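You operate a simulated robot arm through the tools that you are given. There is no shell and no other tool.

Carry out the task below with a simulated robot arm. There is one attempt and no reset: what you move stays moved.

TASK
Run a pressure test on the green regulator at about 50 bar supply.
Fine: turn the supply down, bleed off the excess, close the bleed valve; power on; the test must end OK.

The check looks at the end state, three seconds after you hand in, the way a careful person would. Anything else that was tipped, shoved, dropped, spilled or broken makes it a failure.

THE ROBOT
A 6-joint arm with a three-finger gripper, fixed in place. Base frame: the origin is on the floor under the middle of its stand, x ahead of it, y to its left, z up. Readings come in m, rad, newtons and seconds.
It reaches about 1.213 m from its shoulder. Its first joint turns from -2.897 to 2.897 rad. Payload 4.89 kg.
The TCP is the grasp point between the finger pads, 0.03 m short of the fingertips. In the tool frame z runs along the fingers and y along their closing line. The gripper opens to 0.164 m; its body begins 0.125 m behind the TCP.
Orientation is that of the tool frame in the base frame, as a unit quaternion [x, y, z, w]. With the fingers straight down and closing along the base's y, the tool's x points along the base's -x, its y along +y and its z along -z.

THE INTERFACE
- The arm moves only by the tool arm_command. Its argument "steps" is a list of rows, each an object of numbers (a shift or turn left out is 0, a gripper value left out holds the last): "tx", "ty", "tz": the shift along the base's x, y, z in mm; "rx", "ry", "rz": the turn, a rotation vector about the base's x, y, z in rad. In form: [{"tx": .., "ty": .., "tz": .., "rx": .., "ry": .., "rz": ..}, ...]. A call has 1 to 20 rows; each row shifts and turns the commanded pose from where the row before left it. "fingers" is the finger opening in mm, from 0 to 164, set as the call begins (left out, the last holds). A row lasts 0.2 s, in which the tool goes at most 0.05 m and 0.15 rad; a call with a longer step from one row to the next is refused whole, and so is a gripper value outside its range. Where a pose cannot be reached the arm comes as near as it can. A force on the tool above 90 N (or 10 N above the force at the start of the call, whichever is more), or a blocked arm, ends the call early, and 0.2 s more pass. The fingers move at their own pace (about 0.108 m/s each) and stop on an object; they squeeze with about 38 N. The grip force told is the motor's: it shows also when the fingers shut on nothing. Time passes only in rows, and 0.2 s behind the last, so rows that do not move let the fingers close. The reply holds the time, the measured pose of the TCP, the force on the tool along the base axes, the opening and the grip force, in the units named above and with some noise, with the torque about the TCP (base axes, N m) and any sound that the robot's microphone picked up.
- Cameras (640 x 400 px; columns grow to the right, rows downward): "scene" is fixed at [0.0479, -0.6484, 1.6066]; the picture's right is [0.68, -0.73, 0.00], its down [-0.36, -0.34, -0.87] and it looks along [0.64, 0.59, -0.50] (base axes); focal length 312 px, centre (320, 200). "wrist" rides on the gripper at [0.076, -0.002, -0.152] in the tool frame; the picture's right is [0.02, 1.00, 0.00], its down [-0.88, 0.02, -0.47] and it looks along [-0.47, 0.01, 0.88] (tool axes); focal length 247 px, centre (320, 200). There is no depth. A picture from a camera that has moved, and an enlarged one, comes with that camera's place and axes in the base frame and with its lens.
- get_image(camera): a new picture of that camera. It takes no simulated time.
- lift_body(by): moves the trunk up (or, below 0, down) by that many m; the arm rides with it, the base frame stays. It gives what a move gives, with no picture.
- zoom(camera, box): a new picture of the part [left, top, right, bottom] of that camera's present view, enlarged. It takes no simulated time.
- job_done(): hands the job in; it is judged then, once.

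Nothing tells you positions but the pictures and the camera data. Unless the task says otherwise, let go and move clear before handing in.

The tools are called after "Emit:" by a JSON object that holds its "fn" and its "kwargs". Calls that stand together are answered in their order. arm_command: Moves the arm, as the interface text tells. Its arguments: {"type":"object","properties":{"steps":{"type":"array","items":{"type":"object","properties":{"tx":{"type":"number"},"ty":{"type":"number"},"tz":{"type":"number"},"rx":{"type":"number"},"ry":{"type":"number"},"rz":{"type":"number"}}}},"fingers":{"type":"number"}},"required":["steps"]} The other tools are called the same way: lift_body (by) moves the trunk up or down; get_image (camera) takes a picture; zoom (camera, box) takes an enlarged picture of a part of a camera's view; job_done () hands the job in.

At the start:

```text
clock: 0.0
position: [0.5003, -0.1035, 1.3253]
tcp_rot: [0.0, 1.0, 0.0, 0.0]
contact_force: [0.8, -0.8, 0.2]
wrist_torque: [0.02, -0.01, -0.02]
width: 0.1639
gripper_force: 0.0
trunk travel left (down, up): [-0.15, 0.24]
```

scene: 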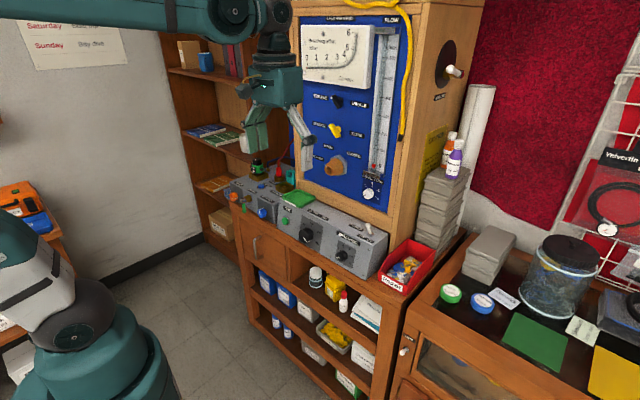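
wrist: 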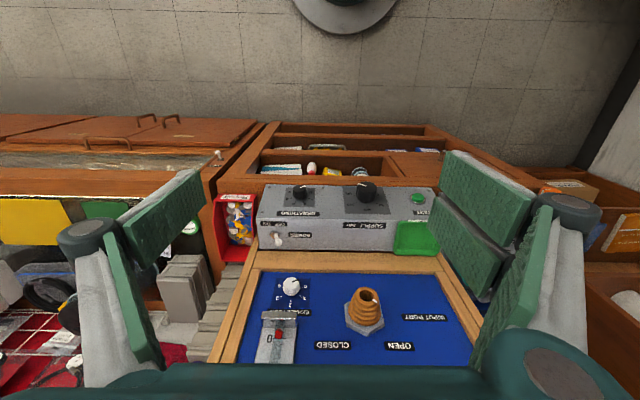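

I see a regulator test bench with a blue panel, a grey console with two knobs, and the gripper hanging in front of the panel. I'll zoom in to read the labels before moving anything.

Emit:
{"fn": "zoom", "kwargs": {"camera": "scene", "box": [280, 0, 480, 125]}}

Emit:
{"fn": "zoom", "kwargs": {"camera": "scene", "box": [280, 80, 440, 210]}}

Emit:
{"fn": "zoom", "kwargs": {"camera": "scene", "box": [215, 150, 325, 240]}}

Emit:
{"fn": "zoom", "kwargs": {"camera": "scene", "box": [280, 180, 440, 300]}}

Emit:
{"fn": "zoom", "kwargs": {"camera": "wrist", "box": [200, 170, 460, 270]}}

Emit:
{"fn": "zoom", "kwargs": {"camera": "scene", "box": [0, 0, 160, 100]}}

```text
3.20 times, centred on (380, 62) of scene
camera zoom: at [0.0479, -0.6484, 1.6066], right [0.68, -0.73, 0.0], down [-0.36, -0.34, -0.87], along [0.64, 0.59, -0.5], focal length 997 px, centre (128, 640)
```

zoom: 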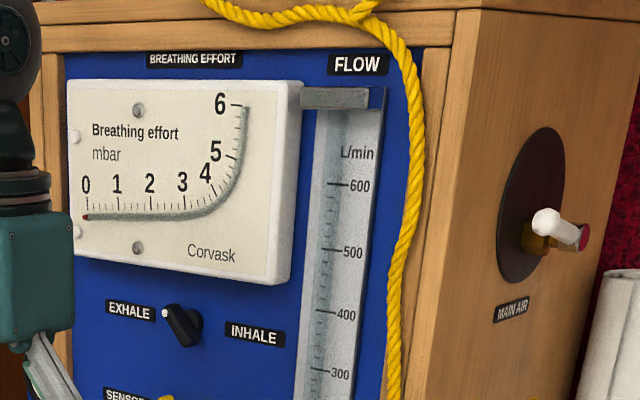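

```text
3.08 times, centred on (360, 145) of scene
camera zoom: at [0.0479, -0.6484, 1.6066], right [0.68, -0.73, 0.0], down [-0.36, -0.34, -0.87], along [0.64, 0.59, -0.5], focal length 959 px, centre (197, 369)
```

zoom: 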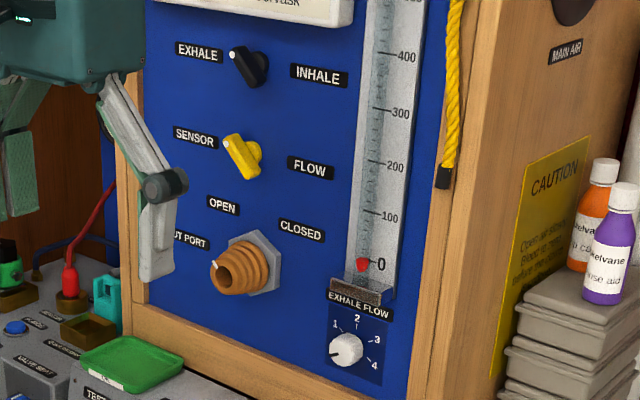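

```text
4.44 times, centred on (270, 195) of scene
camera zoom: at [0.0479, -0.6484, 1.6066], right [0.68, -0.73, 0.0], down [-0.36, -0.34, -0.87], along [0.64, 0.59, -0.5], focal length 1385 px, centre (542, 222)
```

zoom: 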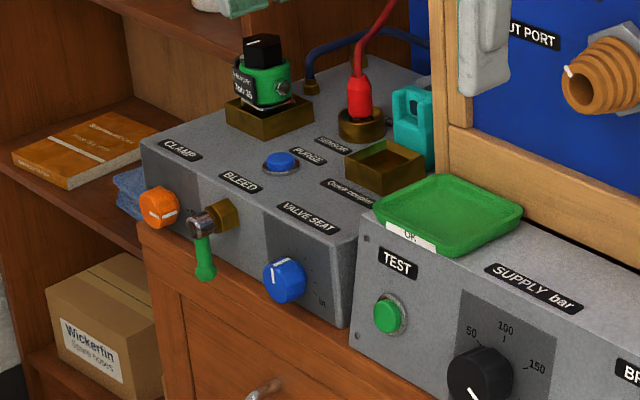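

```text
3.33 times, centred on (360, 240) of scene
camera zoom: at [0.0479, -0.6484, 1.6066], right [0.68, -0.73, 0.0], down [-0.36, -0.34, -0.87], along [0.64, 0.59, -0.5], focal length 1038 px, centre (187, 67)
```

zoom: 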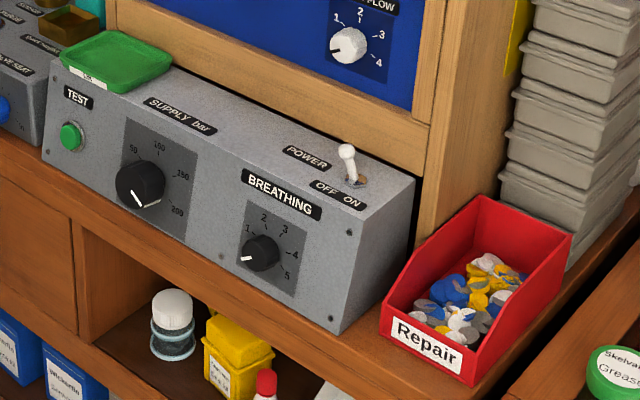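

```text
2.46 times, centred on (330, 220) of wrist
camera zoom: at [0.4236, -0.1057, 1.4776], right [-0.02, 1.0, 0.0], down [0.88, 0.02, 0.47], along [0.47, 0.01, -0.88], focal length 608 px, centre (295, 151)
```

zoom: 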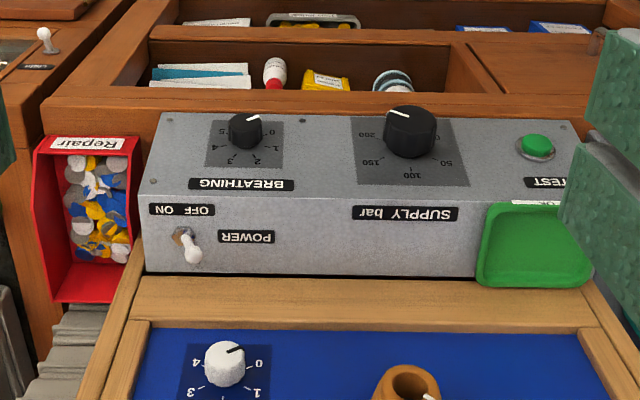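

```text
4.00 times, centred on (80, 50) of scene
camera zoom: at [0.0479, -0.6484, 1.6066], right [0.68, -0.73, 0.0], down [-0.36, -0.34, -0.87], along [0.64, 0.59, -0.5], focal length 1246 px, centre (1280, 800)
```

zoom: 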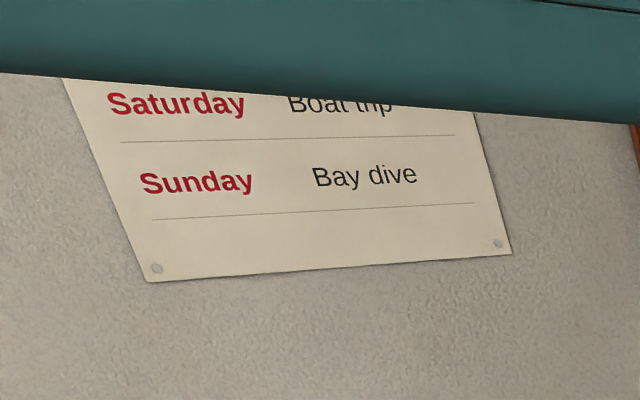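

The left console holds CLAMP, BLEED, VALVE SEAT, PURGE and a green regulator. The right one has TEST, SUPPLY, BREATHING and POWER, and MAIN AIR is on the cabinet side. I'll zoom further to read the signs and gauges.

Emit:
{"fn": "zoom", "kwargs": {"camera": "scene", "box": [235, 150, 285, 182]}}

Emit:
{"fn": "zoom", "kwargs": {"camera": "scene", "box": [222, 175, 302, 225]}}

Emit:
{"fn": "zoom", "kwargs": {"camera": "scene", "box": [410, 120, 480, 190]}}

Emit:
{"fn": "zoom", "kwargs": {"camera": "scene", "box": [295, 205, 375, 255]}}

Emit:
{"fn": "zoom", "kwargs": {"camera": "scene", "box": [420, 200, 640, 400]}}

Emit:
{"fn": "zoom", "kwargs": {"camera": "scene", "box": [150, 20, 310, 200]}}

Emit:
{"fn": "zoom", "kwargs": {"camera": "scene", "box": [0, 160, 120, 360]}}

Emit:
{"fn": "zoom", "kwargs": {"camera": "scene", "box": [420, 30, 500, 100]}}

```text
12.50 times, centred on (260, 166) of scene
camera zoom: at [0.0479, -0.6484, 1.6066], right [0.68, -0.73, 0.0], down [-0.36, -0.34, -0.87], along [0.64, 0.59, -0.5], focal length 3894 px, centre (1070, 625)
```

zoom: 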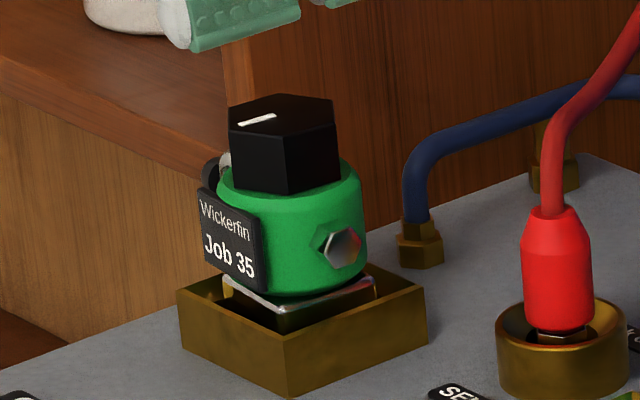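

```text
8.00 times, centred on (262, 200) of scene
camera zoom: at [0.0479, -0.6484, 1.6066], right [0.68, -0.73, 0.0], down [-0.36, -0.34, -0.87], along [0.64, 0.59, -0.5], focal length 2492 px, centre (784, 200)
```

zoom: 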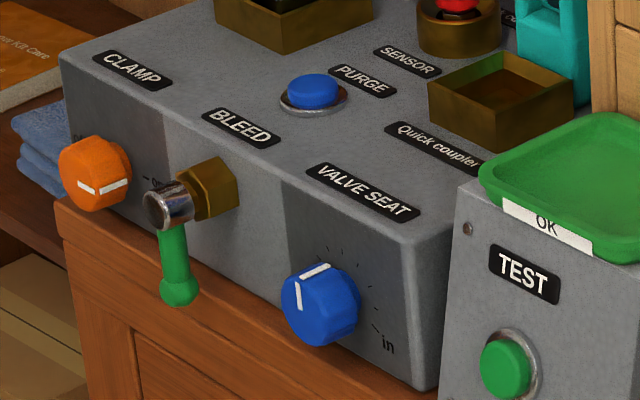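

```text
5.71 times, centred on (445, 155) of scene
camera zoom: at [0.0479, -0.6484, 1.6066], right [0.68, -0.73, 0.0], down [-0.36, -0.34, -0.87], along [0.64, 0.59, -0.5], focal length 1780 px, centre (-394, 457)
```

zoom: 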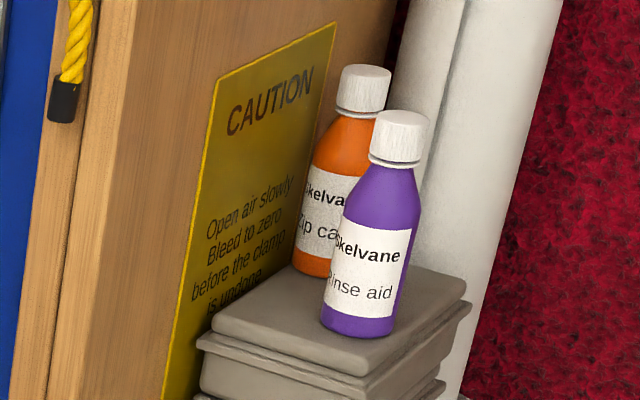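

```text
8.00 times, centred on (335, 230) of scene
camera zoom: at [0.0479, -0.6484, 1.6066], right [0.68, -0.73, 0.0], down [-0.36, -0.34, -0.87], along [0.64, 0.59, -0.5], focal length 2492 px, centre (200, -40)
```

zoom: 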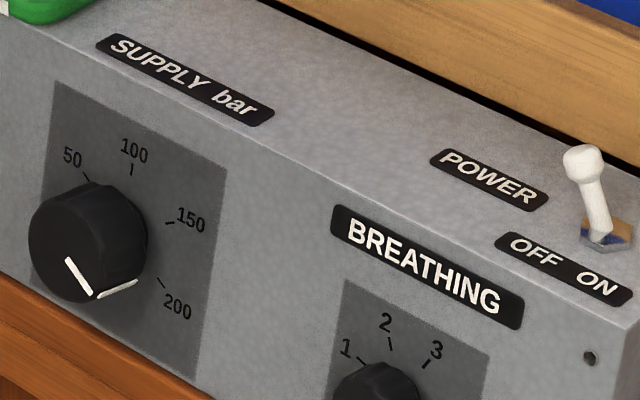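

```text
2.00 times, centred on (530, 300) of scene
camera zoom: at [0.0479, -0.6484, 1.6066], right [0.68, -0.73, 0.0], down [-0.36, -0.34, -0.87], along [0.64, 0.59, -0.5], focal length 623 px, centre (-100, 0)
```

zoom: 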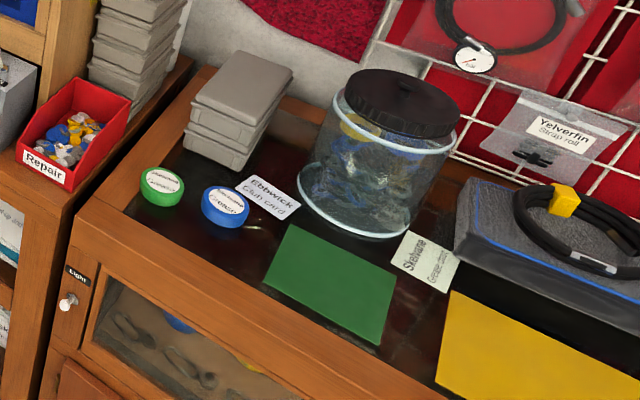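

```text
2.22 times, centred on (230, 110) of scene
camera zoom: at [0.0479, -0.6484, 1.6066], right [0.68, -0.73, 0.0], down [-0.36, -0.34, -0.87], along [0.64, 0.59, -0.5], focal length 692 px, centre (520, 400)
```

zoom: 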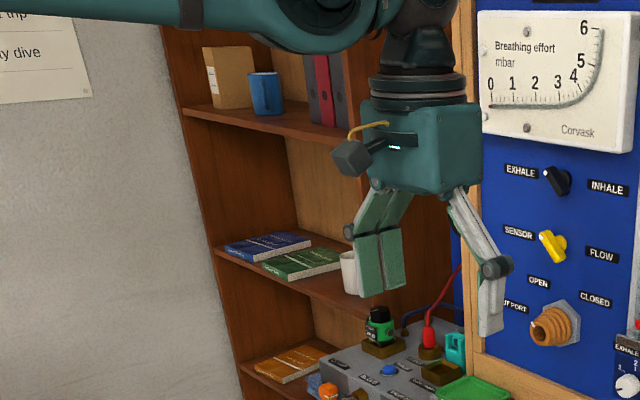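

```text
2.00 times, centred on (60, 260) of scene
camera zoom: at [0.0479, -0.6484, 1.6066], right [0.68, -0.73, 0.0], down [-0.36, -0.34, -0.87], along [0.64, 0.59, -0.5], focal length 623 px, centre (840, 80)
```

zoom: 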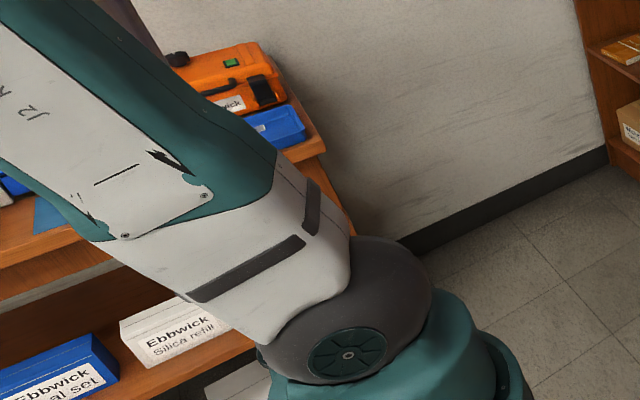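

```text
5.71 times, centred on (460, 65) of scene
camera zoom: at [0.0479, -0.6484, 1.6066], right [0.68, -0.73, 0.0], down [-0.36, -0.34, -0.87], along [0.64, 0.59, -0.5], focal length 1780 px, centre (-480, 971)
```

zoom: 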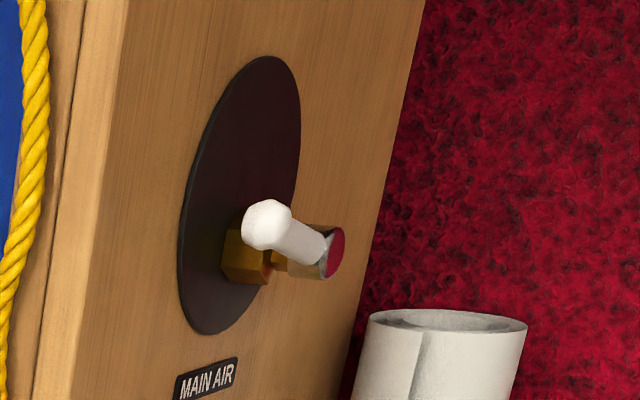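

The supply knob points past 200, the bleed lever hangs down, and the power toggle's state isn't clear yet. Next I'll move the wrist camera in front of the left console for a close look, staying well clear of everything.

Emit:
{"fn": "arm_command", "kwargs": {"steps": [{"tx": -10, "ty": 45, "tz": -5}, {"tx": -10, "ty": 45, "tz": -5}, {"tx": -10, "ty": 45, "tz": -5}, {"tx": -10, "ty": 45, "tz": -5}, {"tx": -10, "ty": 45, "tz": -5}, {"tx": -10, "ty": 45, "tz": -5}, {"tx": -10, "ty": 45, "tz": -5, "ry": -0.1}, {"tx": -10, "ty": 45, "tz": -5, "ry": -0.1}, {"tx": 0, "ty": 0, "tz": 0, "ry": -0.1}, {}]}}

Emit:
{"fn": "get_image", "kwargs": {"camera": "wrist"}}

Emit:
{"fn": "get_image", "kwargs": {"camera": "scene"}}

```text
clock: 2.2
position: [0.4197, 0.2569, 1.285]
tcp_rot: [0.0, 0.989, 0.0, 0.151]
contact_force: [-0.1, 0.3, 0.6]
wrist_torque: [0.0, -0.01, -0.01]
width: 0.1641
gripper_force: 0.0
trunk travel left (down, up): [-0.15, 0.24]
```

```text
taken
camera wrist: at [0.3017, 0.2547, 1.4078], right [-0.02, 1.0, -0.01], down [0.7, 0.02, 0.71], along [0.71, 0.01, -0.7], focal length 247 px, centre (320, 200)
```

wrist: 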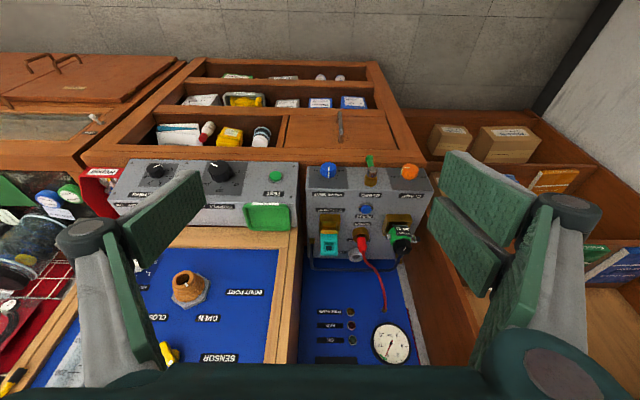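

```text
taken
```

scene: 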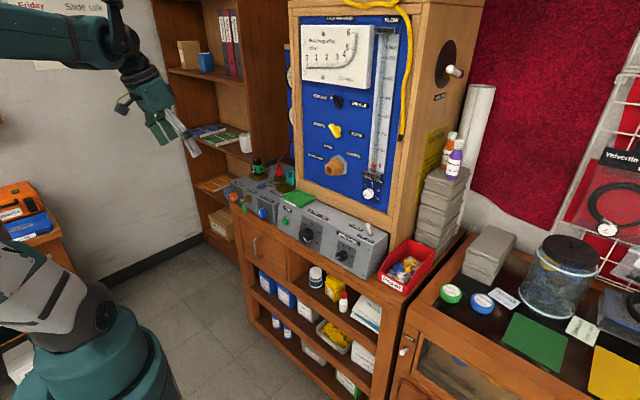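

The wrist view is upside down. It shows a gauge and three indicator lamps on a panel behind the left console, so I'll zoom in on those and on the controls.

Emit:
{"fn": "zoom", "kwargs": {"camera": "wrist", "box": [300, 280, 430, 370]}}

Emit:
{"fn": "zoom", "kwargs": {"camera": "wrist", "box": [300, 140, 440, 230]}}

Emit:
{"fn": "zoom", "kwargs": {"camera": "wrist", "box": [300, 200, 430, 290]}}

Emit:
{"fn": "zoom", "kwargs": {"camera": "wrist", "box": [100, 140, 310, 240]}}

Emit:
{"fn": "zoom", "kwargs": {"camera": "scene", "box": [225, 40, 305, 210]}}

```text
4.44 times, centred on (365, 325) of wrist
camera zoom: at [0.3017, 0.2547, 1.4078], right [-0.02, 1.0, -0.01], down [0.7, 0.02, 0.71], along [0.71, 0.01, -0.7], focal length 1098 px, centre (120, -356)
```

zoom: 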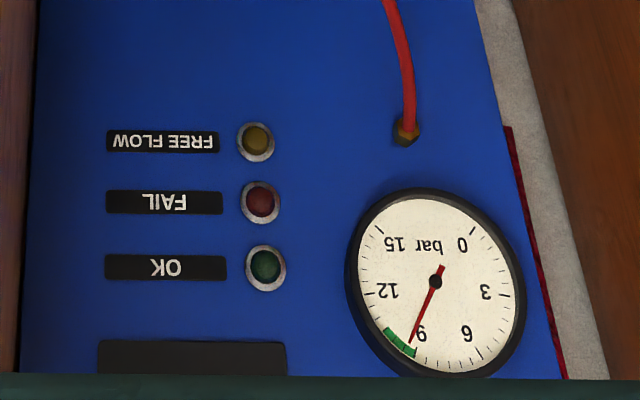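

```text
4.44 times, centred on (370, 185) of wrist
camera zoom: at [0.3017, 0.2547, 1.4078], right [-0.02, 1.0, -0.01], down [0.7, 0.02, 0.71], along [0.71, 0.01, -0.7], focal length 1098 px, centre (98, 267)
```

zoom: 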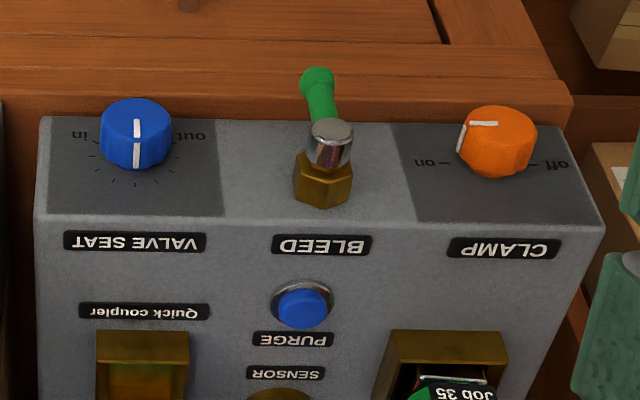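

```text
4.44 times, centred on (365, 245) of wrist
camera zoom: at [0.3017, 0.2547, 1.4078], right [-0.02, 1.0, -0.01], down [0.7, 0.02, 0.71], along [0.71, 0.01, -0.7], focal length 1098 px, centre (120, 0)
```

zoom: 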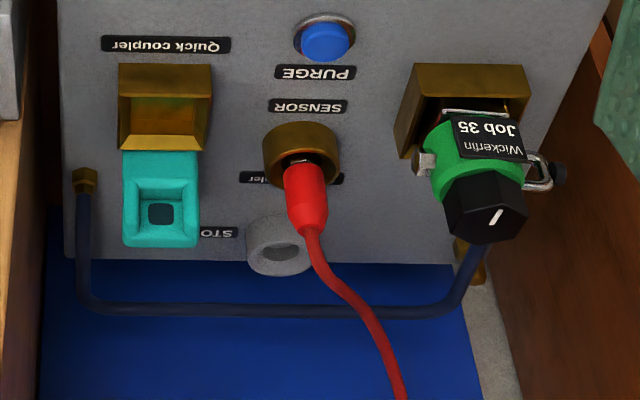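

```text
3.05 times, centred on (205, 190) of wrist
camera zoom: at [0.3017, 0.2547, 1.4078], right [-0.02, 1.0, -0.01], down [0.7, 0.02, 0.71], along [0.71, 0.01, -0.7], focal length 753 px, centre (670, 230)
```

zoom: 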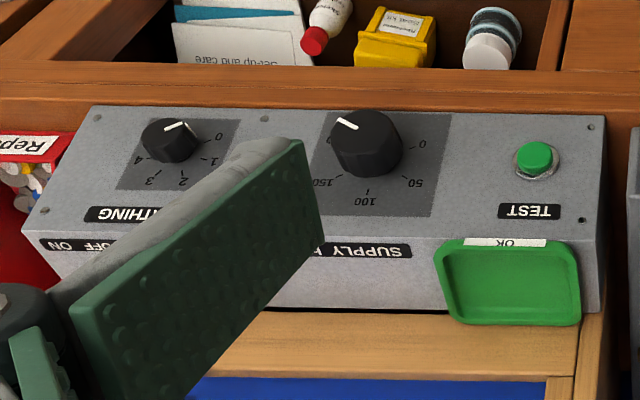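

```text
2.35 times, centred on (265, 125) of scene
camera zoom: at [0.0479, -0.6484, 1.6066], right [0.68, -0.73, 0.0], down [-0.36, -0.34, -0.87], along [0.64, 0.59, -0.5], focal length 733 px, centre (449, 376)
```

zoom: 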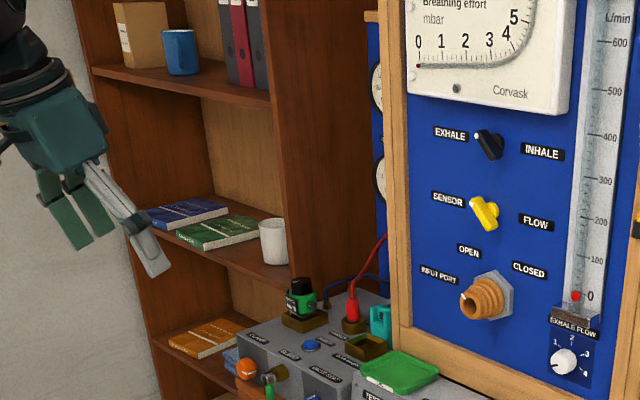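

There's a 0–15 bar gauge reading about 9, with FREE FLOW, FAIL and OK lamps, and I think a second gauge above it. The clamp points to "on". I'll tilt the camera up toward that panel for a straight look.

Emit:
{"fn": "arm_command", "kwargs": {"steps": [{"ry": -0.12}, {"ry": -0.12}, {"ry": -0.12}, {"ry": -0.12}, {"ry": -0.12}, {"tx": 20}, {"tx": 30, "ty": 15}, {"tx": 30, "ty": 15}, {}]}}

Emit:
{"fn": "get_image", "kwargs": {"camera": "wrist"}}

```text
clock: 4.2
position: [0.5017, 0.2863, 1.285]
tcp_rot: [0.0, 0.9, 0.0, 0.435]
contact_force: [-0.2, 0.3, -1.2]
wrist_torque: [-0.02, 0.04, -0.04]
width: 0.1641
gripper_force: 0.1
trunk travel left (down, up): [-0.15, 0.24]
```

```text
taken
camera wrist: at [0.3342, 0.2844, 1.3192], right [-0.01, 1.0, -0.02], down [0.18, 0.02, 0.98], along [0.98, 0.01, -0.18], focal length 247 px, centre (320, 200)
```

wrist: 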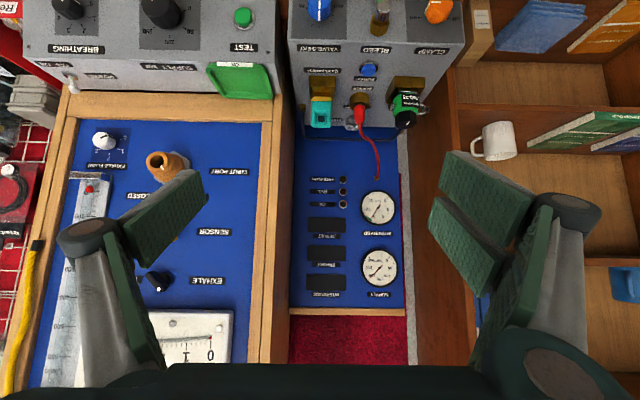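

Emit:
{"fn": "zoom", "kwargs": {"camera": "wrist", "box": [290, 170, 410, 310]}}

Emit:
{"fn": "zoom", "kwargs": {"camera": "wrist", "box": [350, 180, 410, 240]}}

Emit:
{"fn": "zoom", "kwargs": {"camera": "wrist", "box": [350, 240, 410, 300]}}

Emit:
{"fn": "zoom", "kwargs": {"camera": "wrist", "box": [290, 0, 470, 140]}}

Emit:
{"fn": "zoom", "kwargs": {"camera": "wrist", "box": [20, 0, 300, 100]}}

```text
2.86 times, centred on (350, 240) of wrist
camera zoom: at [0.3342, 0.2844, 1.3192], right [-0.01, 1.0, -0.02], down [0.18, 0.02, 0.98], along [0.98, 0.01, -0.18], focal length 706 px, centre (234, 86)
```

zoom: 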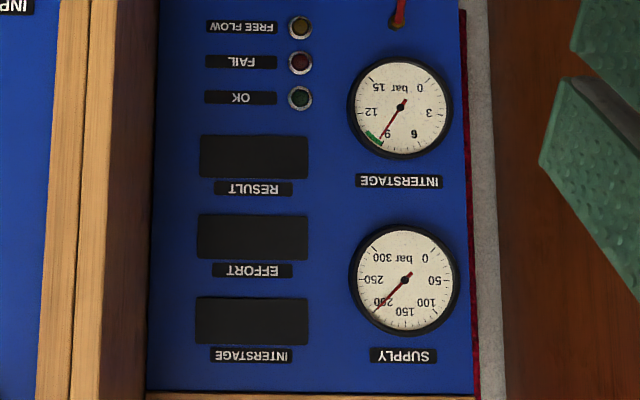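

```text
6.67 times, centred on (380, 210) of wrist
camera zoom: at [0.3342, 0.2844, 1.3192], right [-0.01, 1.0, -0.02], down [0.18, 0.02, 0.98], along [0.98, 0.01, -0.18], focal length 1646 px, centre (-80, 133)
```

zoom: 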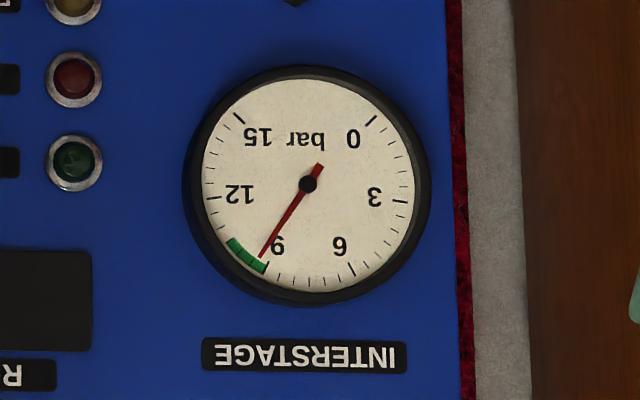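

```text
6.67 times, centred on (380, 270) of wrist
camera zoom: at [0.3342, 0.2844, 1.3192], right [-0.01, 1.0, -0.02], down [0.18, 0.02, 0.98], along [0.98, 0.01, -0.18], focal length 1646 px, centre (-80, -267)
```

zoom: 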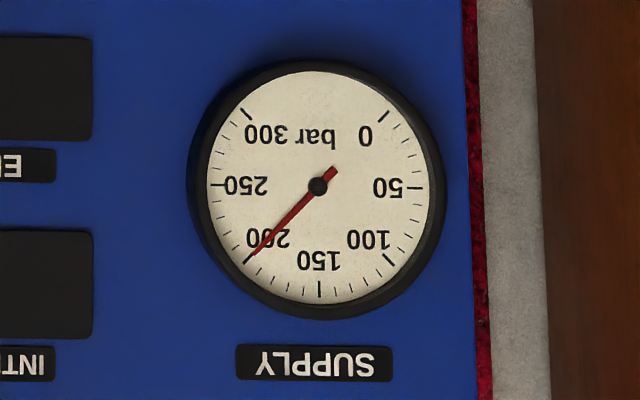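

```text
2.86 times, centred on (380, 70) of wrist
camera zoom: at [0.3342, 0.2844, 1.3192], right [-0.01, 1.0, -0.02], down [0.18, 0.02, 0.98], along [0.98, 0.01, -0.18], focal length 706 px, centre (149, 571)
```

zoom: 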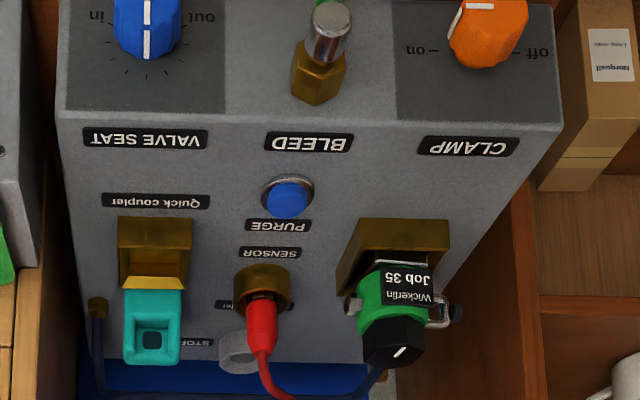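

```text
2.29 times, centred on (160, 50) of wrist
camera zoom: at [0.3342, 0.2844, 1.3192], right [-0.01, 1.0, -0.02], down [0.18, 0.02, 0.98], along [0.98, 0.01, -0.18], focal length 564 px, centre (686, 543)
```

zoom: 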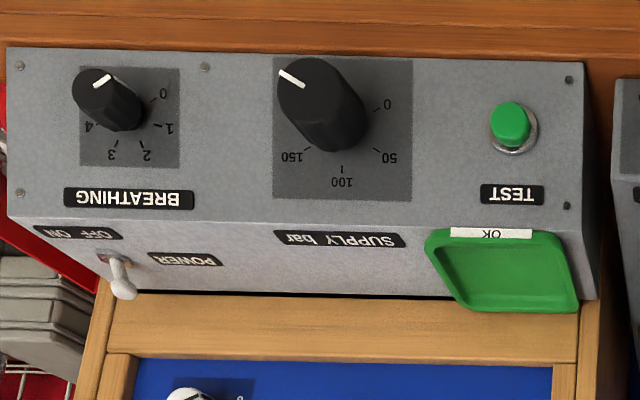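

The SUPPLY gauge reads 200 bar, INTERSTAGE about 9.2, the lamps and displays are off, and POWER leans to OFF. The supply knob sits near (0.68, 0.01, 0.92) and points at 200, so it needs about a 180° counter-clockwise turn to reach 50. I'll level the gripper and move in front of the knob.

Emit:
{"fn": "arm_command", "kwargs": {"steps": [{"tx": -10, "ty": -30, "tz": -30, "ry": -0.1}, {"tx": -10, "ty": -30, "tz": -30, "ry": -0.1}, {"tx": -10, "ty": -30, "tz": -30, "ry": -0.1}, {"ty": -30, "tz": -30, "ry": -0.1}, {"ty": -30, "tz": -30, "ry": -0.1}, {"ty": -30, "tz": -30, "ry": -0.1}, {"ty": -30, "tz": -30, "ry": -0.07}, {"ty": -30, "tz": -30}, {"ty": -30, "tz": -30}, {"ty": -4, "tz": -40}, {}], "fingers": 100}}

Emit:
{"fn": "get_image", "kwargs": {"camera": "wrist"}}

Emit:
{"fn": "get_image", "kwargs": {"camera": "scene"}}

```text
clock: 6.8
position: [0.5262, 0.014, 1.1738]
tcp_rot: [0.0, 0.709, -0.001, 0.705]
contact_force: [-0.1, 0.0, -0.8]
wrist_torque: [0.0, 0.02, 0.0]
width: 0.1002
gripper_force: 0.1
out of reach, approached as far as the arm can: row 6, 7, 8, 9, 10
trunk travel left (down, up): [-0.15, 0.24]
stopped in row 11: the arm was blocked; the commanded pose is now the measured one
```

```text
taken
camera wrist: at [0.3726, 0.0129, 1.0977], right [0.0, 1.0, -0.02], down [-0.47, 0.02, 0.88], along [0.88, 0.01, 0.47], focal length 247 px, centre (320, 200)
```

wrist: 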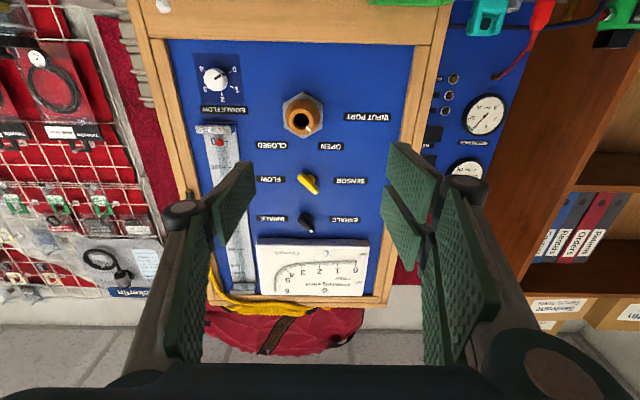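

```text
taken
```

scene: 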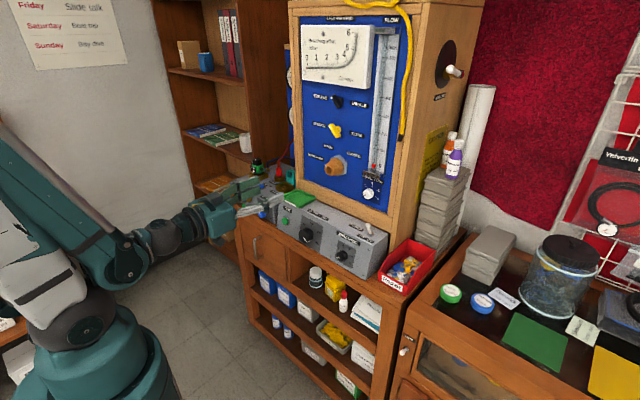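

With the trunk at this height the arm can't level the gripper lower than about z = 1.17. I'll back away slightly and raise the trunk, so the arm isn't folded so tightly when it reaches down.

Emit:
{"fn": "arm_command", "kwargs": {"steps": [{"tx": -10, "tz": 20}, {}]}}

Emit:
{"fn": "lift_body", "kwargs": {"by": 0.2}}

Emit:
{"fn": "get_image", "kwargs": {"camera": "scene"}}

```text
clock: 7.4
position: [0.5132, 0.0142, 1.1933]
tcp_rot: [0.001, 0.708, -0.001, 0.706]
contact_force: [-2.1, -0.4, -0.1]
wrist_torque: [0.01, 0.11, 0.03]
width: 0.0998
gripper_force: 0.1
trunk travel left (down, up): [-0.15, 0.24]
```

```text
clock: 9.6
position: [0.5131, 0.0145, 1.3937]
tcp_rot: [0.0, 0.709, 0.0, 0.706]
contact_force: [-0.4, 0.6, -0.2]
wrist_torque: [-0.02, 0.0, -0.01]
width: 0.1001
gripper_force: 0.1
trunk travel left (down, up): [-0.35, 0.04]
```

```text
taken
```

scene: 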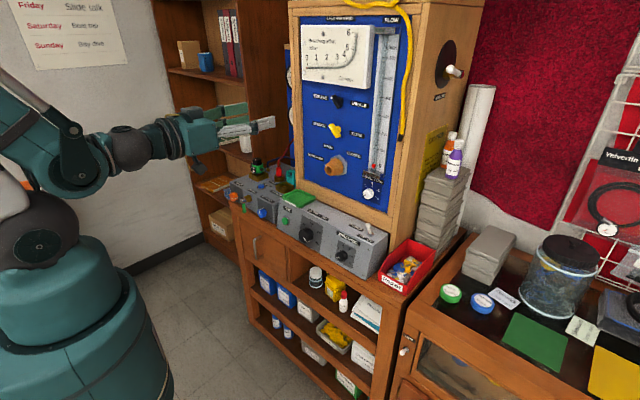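

The trunk is now up 0.2 m. I'll lower the level gripper in front of the knob in small steps.

Emit:
{"fn": "arm_command", "kwargs": {"steps": [{"tz": -40}, {"tz": -40}, {"tz": -40}, {"tz": -40}, {"tz": -40}, {"tz": -40}, {}]}}

```text
clock: 11.2
position: [0.5304, 0.0169, 1.3637]
tcp_rot: [0.001, 0.71, -0.001, 0.705]
contact_force: [0.1, 0.7, -0.9]
wrist_torque: [0.01, -0.04, 0.04]
width: 0.1
gripper_force: 0.0
out of reach, approached as far as the arm can: row 1, 2, 3, 4, 5, 6
trunk travel left (down, up): [-0.35, 0.04]
```

The limit looks like elbow folding near the shoulder, not height. I'll extend forward to about x = 0.60, still short of the console, then descend and check.

Emit:
{"fn": "arm_command", "kwargs": {"steps": [{"tx": 35, "tz": 20}, {"tx": 35}, {"tz": -40}, {"tz": -40}, {"tz": -40}, {"tz": -40}, {}]}}

Emit:
{"fn": "get_image", "kwargs": {"camera": "wrist"}}

Emit:
{"fn": "get_image", "kwargs": {"camera": "scene"}}

```text
clock: 12.8
position: [0.5826, 0.0129, 1.3605]
tcp_rot: [0.001, 0.709, -0.001, 0.706]
contact_force: [1.1, 0.7, 0.1]
wrist_torque: [-0.02, 0.0, 0.01]
width: 0.0999
gripper_force: 0.0
out of reach, approached as far as the arm can: row 3, 4, 5, 6
trunk travel left (down, up): [-0.35, 0.04]
```

```text
taken
camera wrist: at [0.4292, 0.0103, 1.2852], right [0.0, 1.0, -0.02], down [-0.47, 0.02, 0.88], along [0.88, 0.01, 0.47], focal length 247 px, centre (320, 200)
```

wrist: 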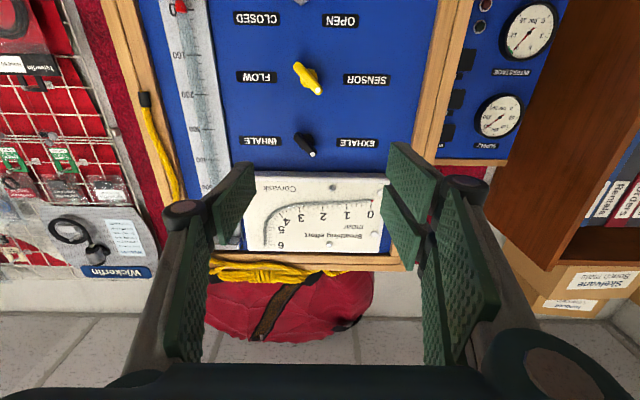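

```text
taken
```

scene: 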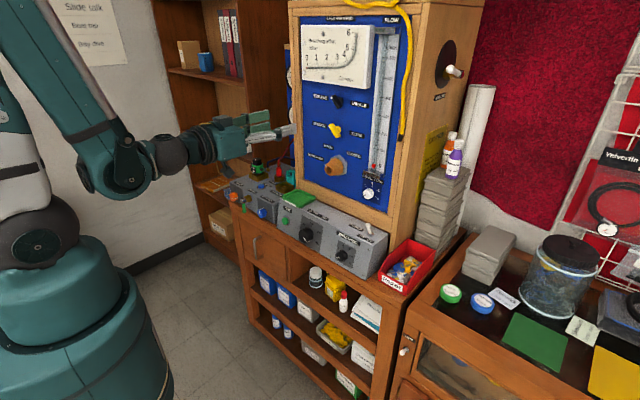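

The level gripper is capped at about 0.08 m above shoulder height, so a wrist limit is the cause and lowering the trunk should help. The space under the gripper here is clear, since it sits in front of the console. I'll lower in two stages.

Emit:
{"fn": "lift_body", "kwargs": {"by": -0.2}}

Emit:
{"fn": "get_image", "kwargs": {"camera": "scene"}}

Emit:
{"fn": "get_image", "kwargs": {"camera": "wrist"}}

```text
clock: 14.9
position: [0.5818, 0.013, 1.1613]
tcp_rot: [0.0, 0.709, 0.0, 0.705]
contact_force: [-0.1, 0.0, 0.0]
wrist_torque: [0.01, 0.01, -0.01]
width: 0.1002
gripper_force: 0.1
trunk travel left (down, up): [-0.15, 0.24]
```

```text
taken
```

scene: 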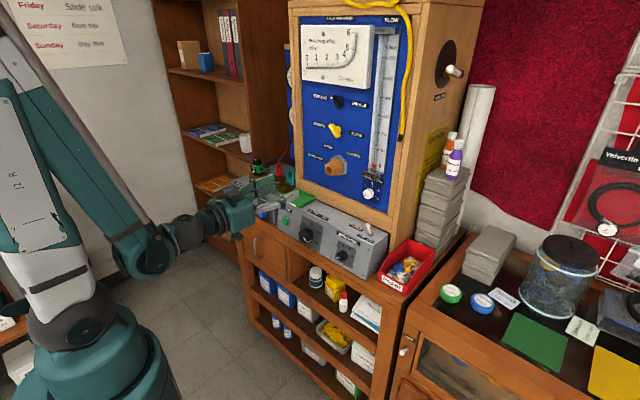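

```text
taken
camera wrist: at [0.4287, 0.0103, 1.0854], right [0.0, 1.0, -0.02], down [-0.47, 0.02, 0.88], along [0.88, 0.01, 0.47], focal length 247 px, centre (320, 200)
```

wrist: 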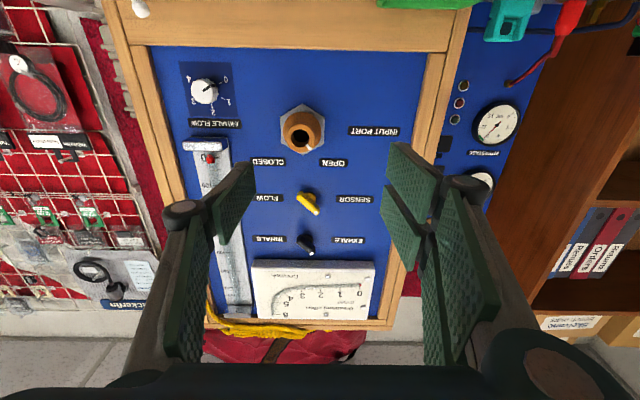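

I'll lower the last 0.15 m. The gripper stays in front of and above the knob, with its fingertips at about x = 0.61.

Emit:
{"fn": "lift_body", "kwargs": {"by": -0.15}}

Emit:
{"fn": "get_image", "kwargs": {"camera": "scene"}}

Emit:
{"fn": "get_image", "kwargs": {"camera": "wrist"}}

```text
clock: 16.7
position: [0.5822, 0.0131, 1.0109]
tcp_rot: [0.0, 0.708, 0.0, 0.706]
contact_force: [-0.5, 0.8, -0.1]
wrist_torque: [0.0, 0.02, 0.0]
width: 0.0999
gripper_force: 0.0
trunk travel left (down, up): [0.0, 0.39]
```

```text
taken
```

scene: 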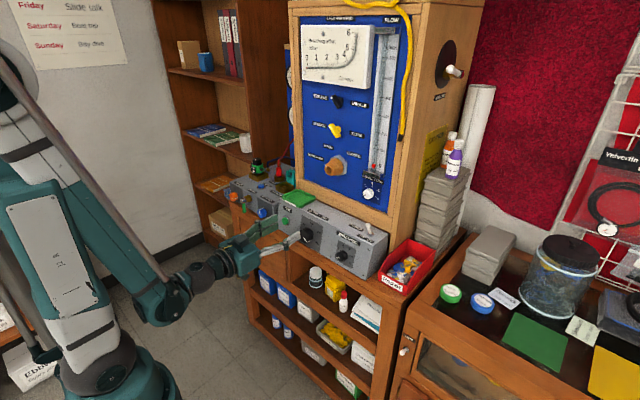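

```text
taken
camera wrist: at [0.4287, 0.0103, 0.9354], right [0.0, 1.0, -0.02], down [-0.47, 0.02, 0.88], along [0.88, 0.01, 0.47], focal length 247 px, centre (320, 200)
```

wrist: 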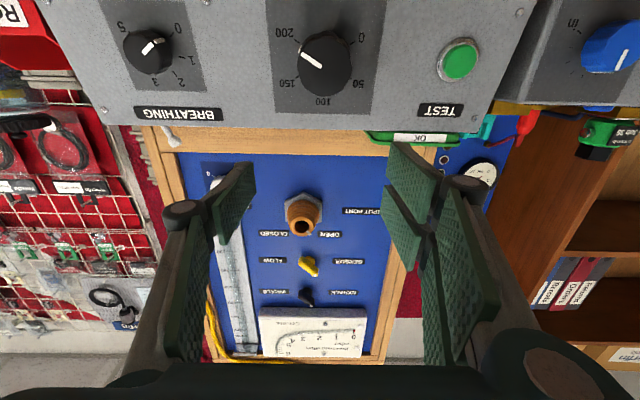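

Now I have a close view of the front face. I'll zoom in on the dials.

Emit:
{"fn": "zoom", "kwargs": {"camera": "wrist", "box": [250, 0, 410, 110]}}

Emit:
{"fn": "zoom", "kwargs": {"camera": "wrist", "box": [90, 0, 250, 110]}}

Emit:
{"fn": "zoom", "kwargs": {"camera": "wrist", "box": [500, 0, 640, 110]}}

```text
3.64 times, centred on (330, 55) of wrist
camera zoom: at [0.4287, 0.0103, 0.9354], right [0.0, 1.0, -0.02], down [-0.47, 0.02, 0.88], along [0.88, 0.01, 0.47], focal length 898 px, centre (284, 727)
```

zoom: 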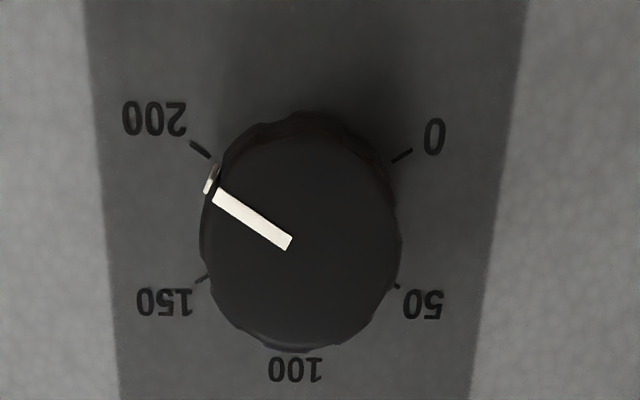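

```text
3.64 times, centred on (170, 55) of wrist
camera zoom: at [0.4287, 0.0103, 0.9354], right [0.0, 1.0, -0.02], down [-0.47, 0.02, 0.88], along [0.88, 0.01, 0.47], focal length 898 px, centre (866, 727)
```

zoom: 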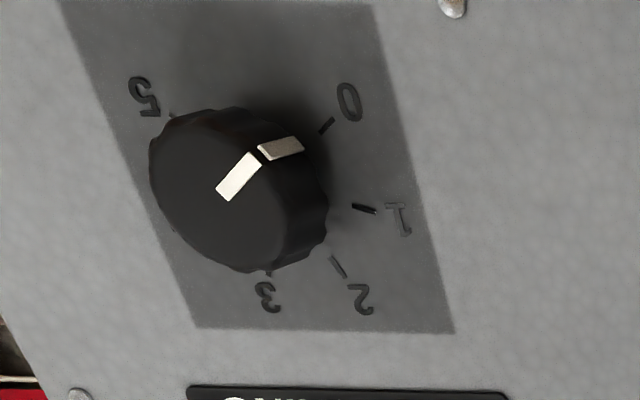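

```text
3.64 times, centred on (570, 55) of wrist
camera zoom: at [0.4287, 0.0103, 0.9354], right [0.0, 1.0, -0.02], down [-0.47, 0.02, 0.88], along [0.88, 0.01, 0.47], focal length 898 px, centre (-589, 727)
```

zoom: 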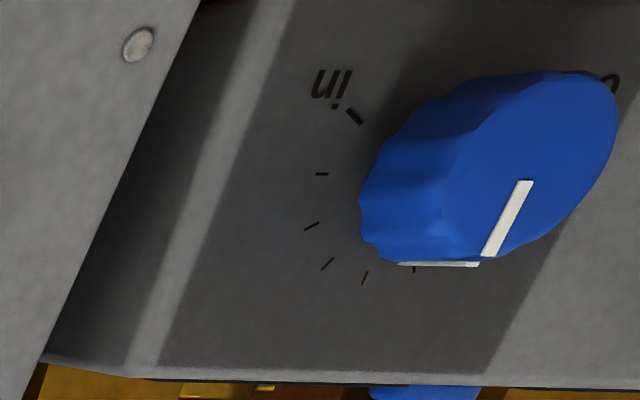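

The supply pointer is exactly at 200. The 50 mark is diametrically opposite, so the turn is 180°. BREATHING is at 0 and the knob is about 49 mm wide. I'll test whether the arm can lower to knob height from here.

Emit:
{"fn": "arm_command", "kwargs": {"steps": [{"tz": -20}, {"tz": -20}, {}]}}

```text
clock: 17.5
position: [0.582, 0.0122, 1.0117]
tcp_rot: [0.0, 0.709, 0.0, 0.705]
contact_force: [0.4, -0.2, 0.1]
wrist_torque: [-0.01, 0.0, 0.01]
width: 0.0999
gripper_force: 0.1
out of reach, approached as far as the arm can: row 1, 2
trunk travel left (down, up): [0.0, 0.39]
```

At this tilt the level gripper can't go below z = 1.01, so I'll use a slight downward tilt of about 10°. First I'll check that the commanded pose hasn't drifted from the measured one, with a small upward move.

Emit:
{"fn": "arm_command", "kwargs": {"steps": [{"tz": 30}, {"tz": 30}, {}]}}

```text
clock: 18.3
position: [0.5807, 0.0113, 1.0709]
tcp_rot: [0.0, 0.708, 0.0, 0.706]
contact_force: [-2.4, -0.2, -0.3]
wrist_torque: [0.01, 0.02, -0.01]
width: 0.1
gripper_force: 0.1
trunk travel left (down, up): [0.0, 0.39]
```

The command tracks the measured pose, which is good. Now I'll tilt the tool about 0.17 rad downward and descend toward knob height, staying back at x of about 0.57.

Emit:
{"fn": "arm_command", "kwargs": {"steps": [{"ry": 0.085, "tx": -5}, {"ry": 0.085, "tx": -5}, {"tz": -30}, {"tz": -30}, {"tz": -30}, {"tz": -30}, {}]}}

Emit:
{"fn": "get_image", "kwargs": {"camera": "wrist"}}

Emit:
{"fn": "get_image", "kwargs": {"camera": "scene"}}

```text
clock: 19.9
position: [0.5727, 0.0064, 0.9748]
tcp_rot: [0.003, 0.751, -0.004, 0.66]
contact_force: [0.2, 0.5, -0.7]
wrist_torque: [0.01, -0.05, 0.01]
width: 0.0998
gripper_force: 0.1
out of reach, approached as far as the arm can: row 1, 6
trunk travel left (down, up): [0.0, 0.39]
```

```text
taken
camera wrist: at [0.4111, 0.0075, 0.9183], right [0.01, 1.0, -0.02], down [-0.36, 0.02, 0.93], along [0.93, 0.0, 0.36], focal length 247 px, centre (320, 200)
```

wrist: 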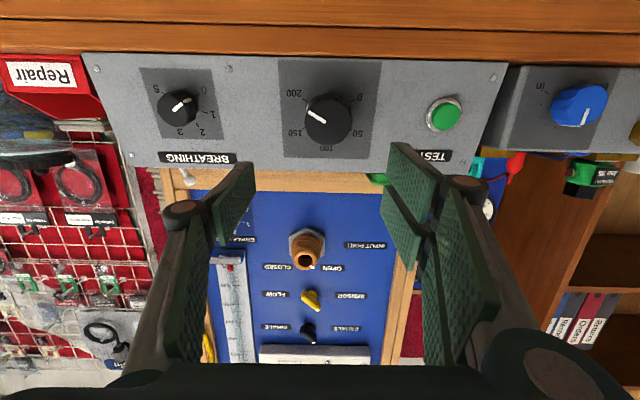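

```text
taken
```

scene: 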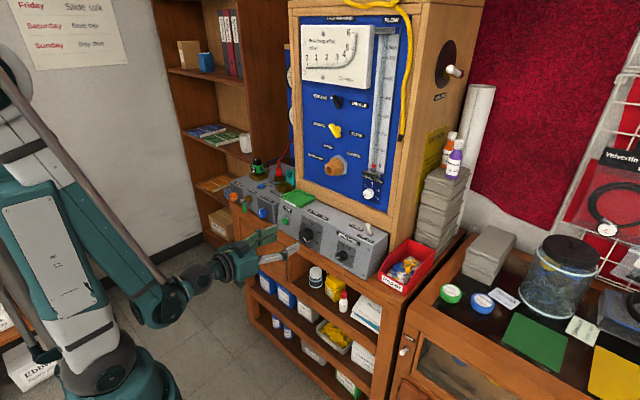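

The arm reached z = 0.975 with the tool about 7° below level. I'll zoom in here to triangulate the knob from a second viewpoint.

Emit:
{"fn": "zoom", "kwargs": {"camera": "wrist", "box": [270, 60, 390, 170]}}

Emit:
{"fn": "zoom", "kwargs": {"camera": "wrist", "box": [400, 70, 500, 170]}}

Emit:
{"fn": "zoom", "kwargs": {"camera": "wrist", "box": [500, 50, 640, 220]}}

```text
3.64 times, centred on (330, 115) of wrist
camera zoom: at [0.4111, 0.0075, 0.9183], right [0.01, 1.0, -0.02], down [-0.36, 0.02, 0.93], along [0.93, 0.0, 0.36], focal length 898 px, centre (284, 509)
```

zoom: 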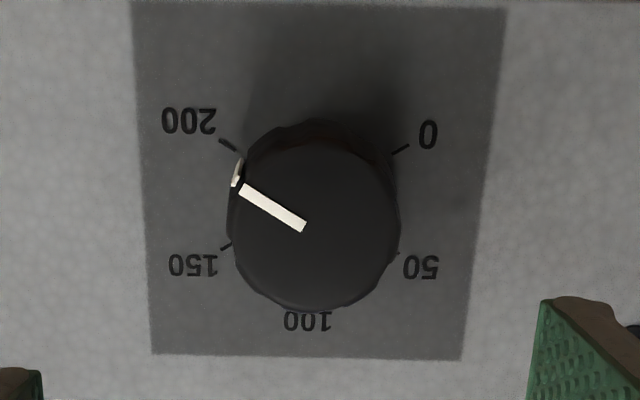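

```text
4.00 times, centred on (450, 120) of wrist
camera zoom: at [0.4111, 0.0075, 0.9183], right [0.01, 1.0, -0.02], down [-0.36, 0.02, 0.93], along [0.93, 0.0, 0.36], focal length 988 px, centre (-200, 520)
```

zoom: 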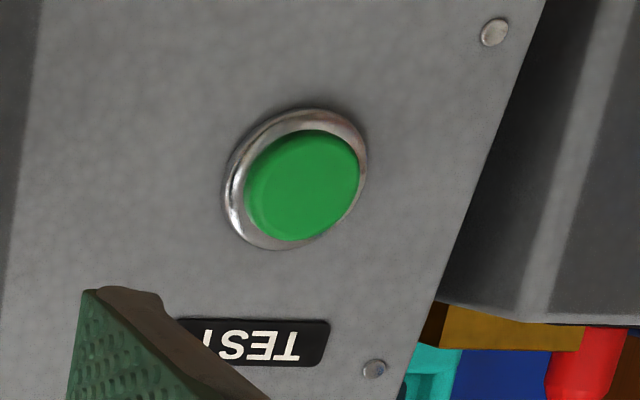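

```text
2.35 times, centred on (570, 135) of wrist
camera zoom: at [0.4111, 0.0075, 0.9183], right [0.01, 1.0, -0.02], down [-0.36, 0.02, 0.93], along [0.93, 0.0, 0.36], focal length 581 px, centre (-268, 353)
```

zoom: 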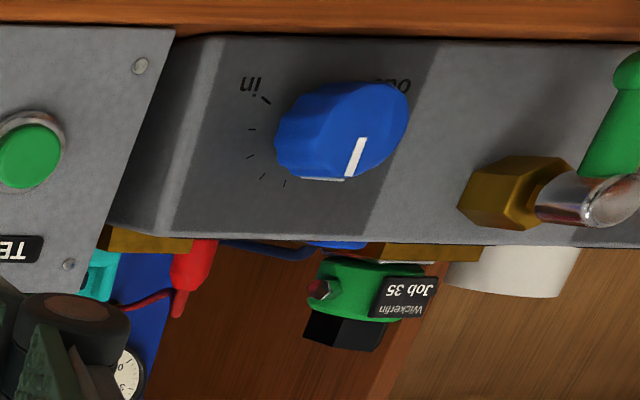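

Emit:
{"fn": "zoom", "kwargs": {"camera": "wrist", "box": [300, 85, 360, 150]}}

Emit:
{"fn": "zoom", "kwargs": {"camera": "scene", "box": [230, 210, 340, 280]}}

```text
6.15 times, centred on (330, 118) of wrist
camera zoom: at [0.4111, 0.0075, 0.9183], right [0.01, 1.0, -0.02], down [-0.36, 0.02, 0.93], along [0.93, 0.0, 0.36], focal length 1520 px, centre (258, 708)
```

zoom: 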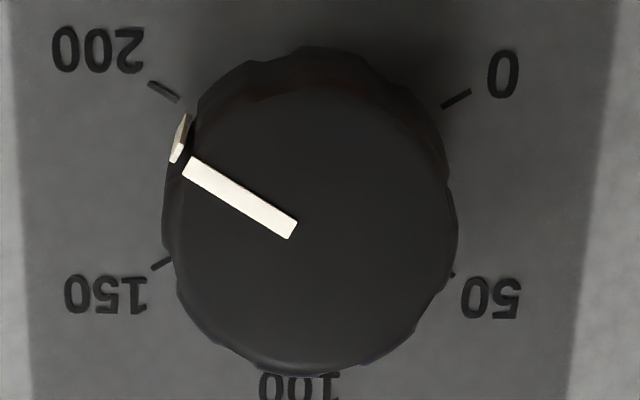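

```text
5.71 times, centred on (285, 245) of scene
camera zoom: at [0.0479, -0.6484, 1.6066], right [0.68, -0.73, 0.0], down [-0.36, -0.34, -0.87], along [0.64, 0.59, -0.5], focal length 1780 px, centre (520, -57)
```

zoom: 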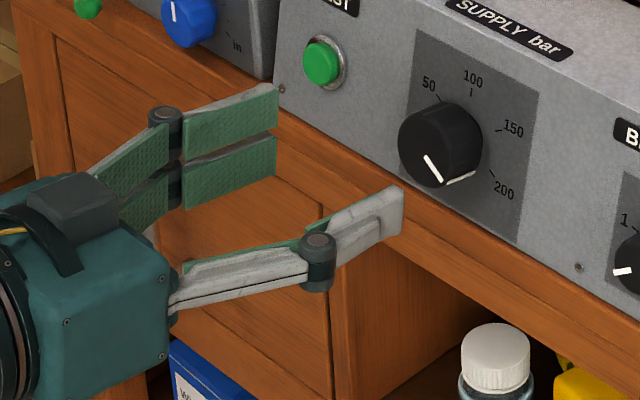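

The front panel leans back about 10°, so the knob axis points slightly up. That suits the downward-tilted tool. I put the knob base at (0.7215, 0.015, 0.927), with the knob about 37 mm long. I'll move to a pre-grasp point on its axis.

Emit:
{"fn": "arm_command", "kwargs": {"steps": [{"tx": 25, "ty": 4, "ry": 0.046}, {"tx": 25, "ty": 4}, {"tx": 15, "tz": -17}, {"tz": -16}, {}]}}

Emit:
{"fn": "get_image", "kwargs": {"camera": "wrist"}}

```text
clock: 21.1
position: [0.6428, 0.0169, 0.9542]
tcp_rot: [0.004, 0.767, -0.004, 0.642]
contact_force: [-0.9, -0.2, 0.4]
wrist_torque: [-0.01, 0.04, 0.0]
width: 0.1002
gripper_force: 0.1
out of reach, approached as far as the arm can: row 4
trunk travel left (down, up): [0.0, 0.39]
```

```text
taken
camera wrist: at [0.4785, 0.0168, 0.9051], right [0.01, 1.0, -0.02], down [-0.31, 0.02, 0.95], along [0.95, 0.0, 0.31], focal length 247 px, centre (320, 200)
```

wrist: 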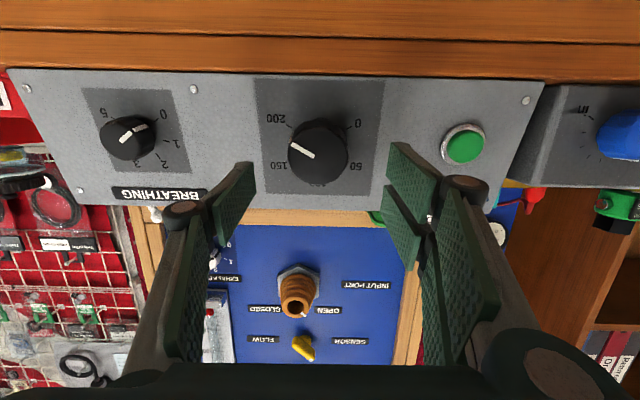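

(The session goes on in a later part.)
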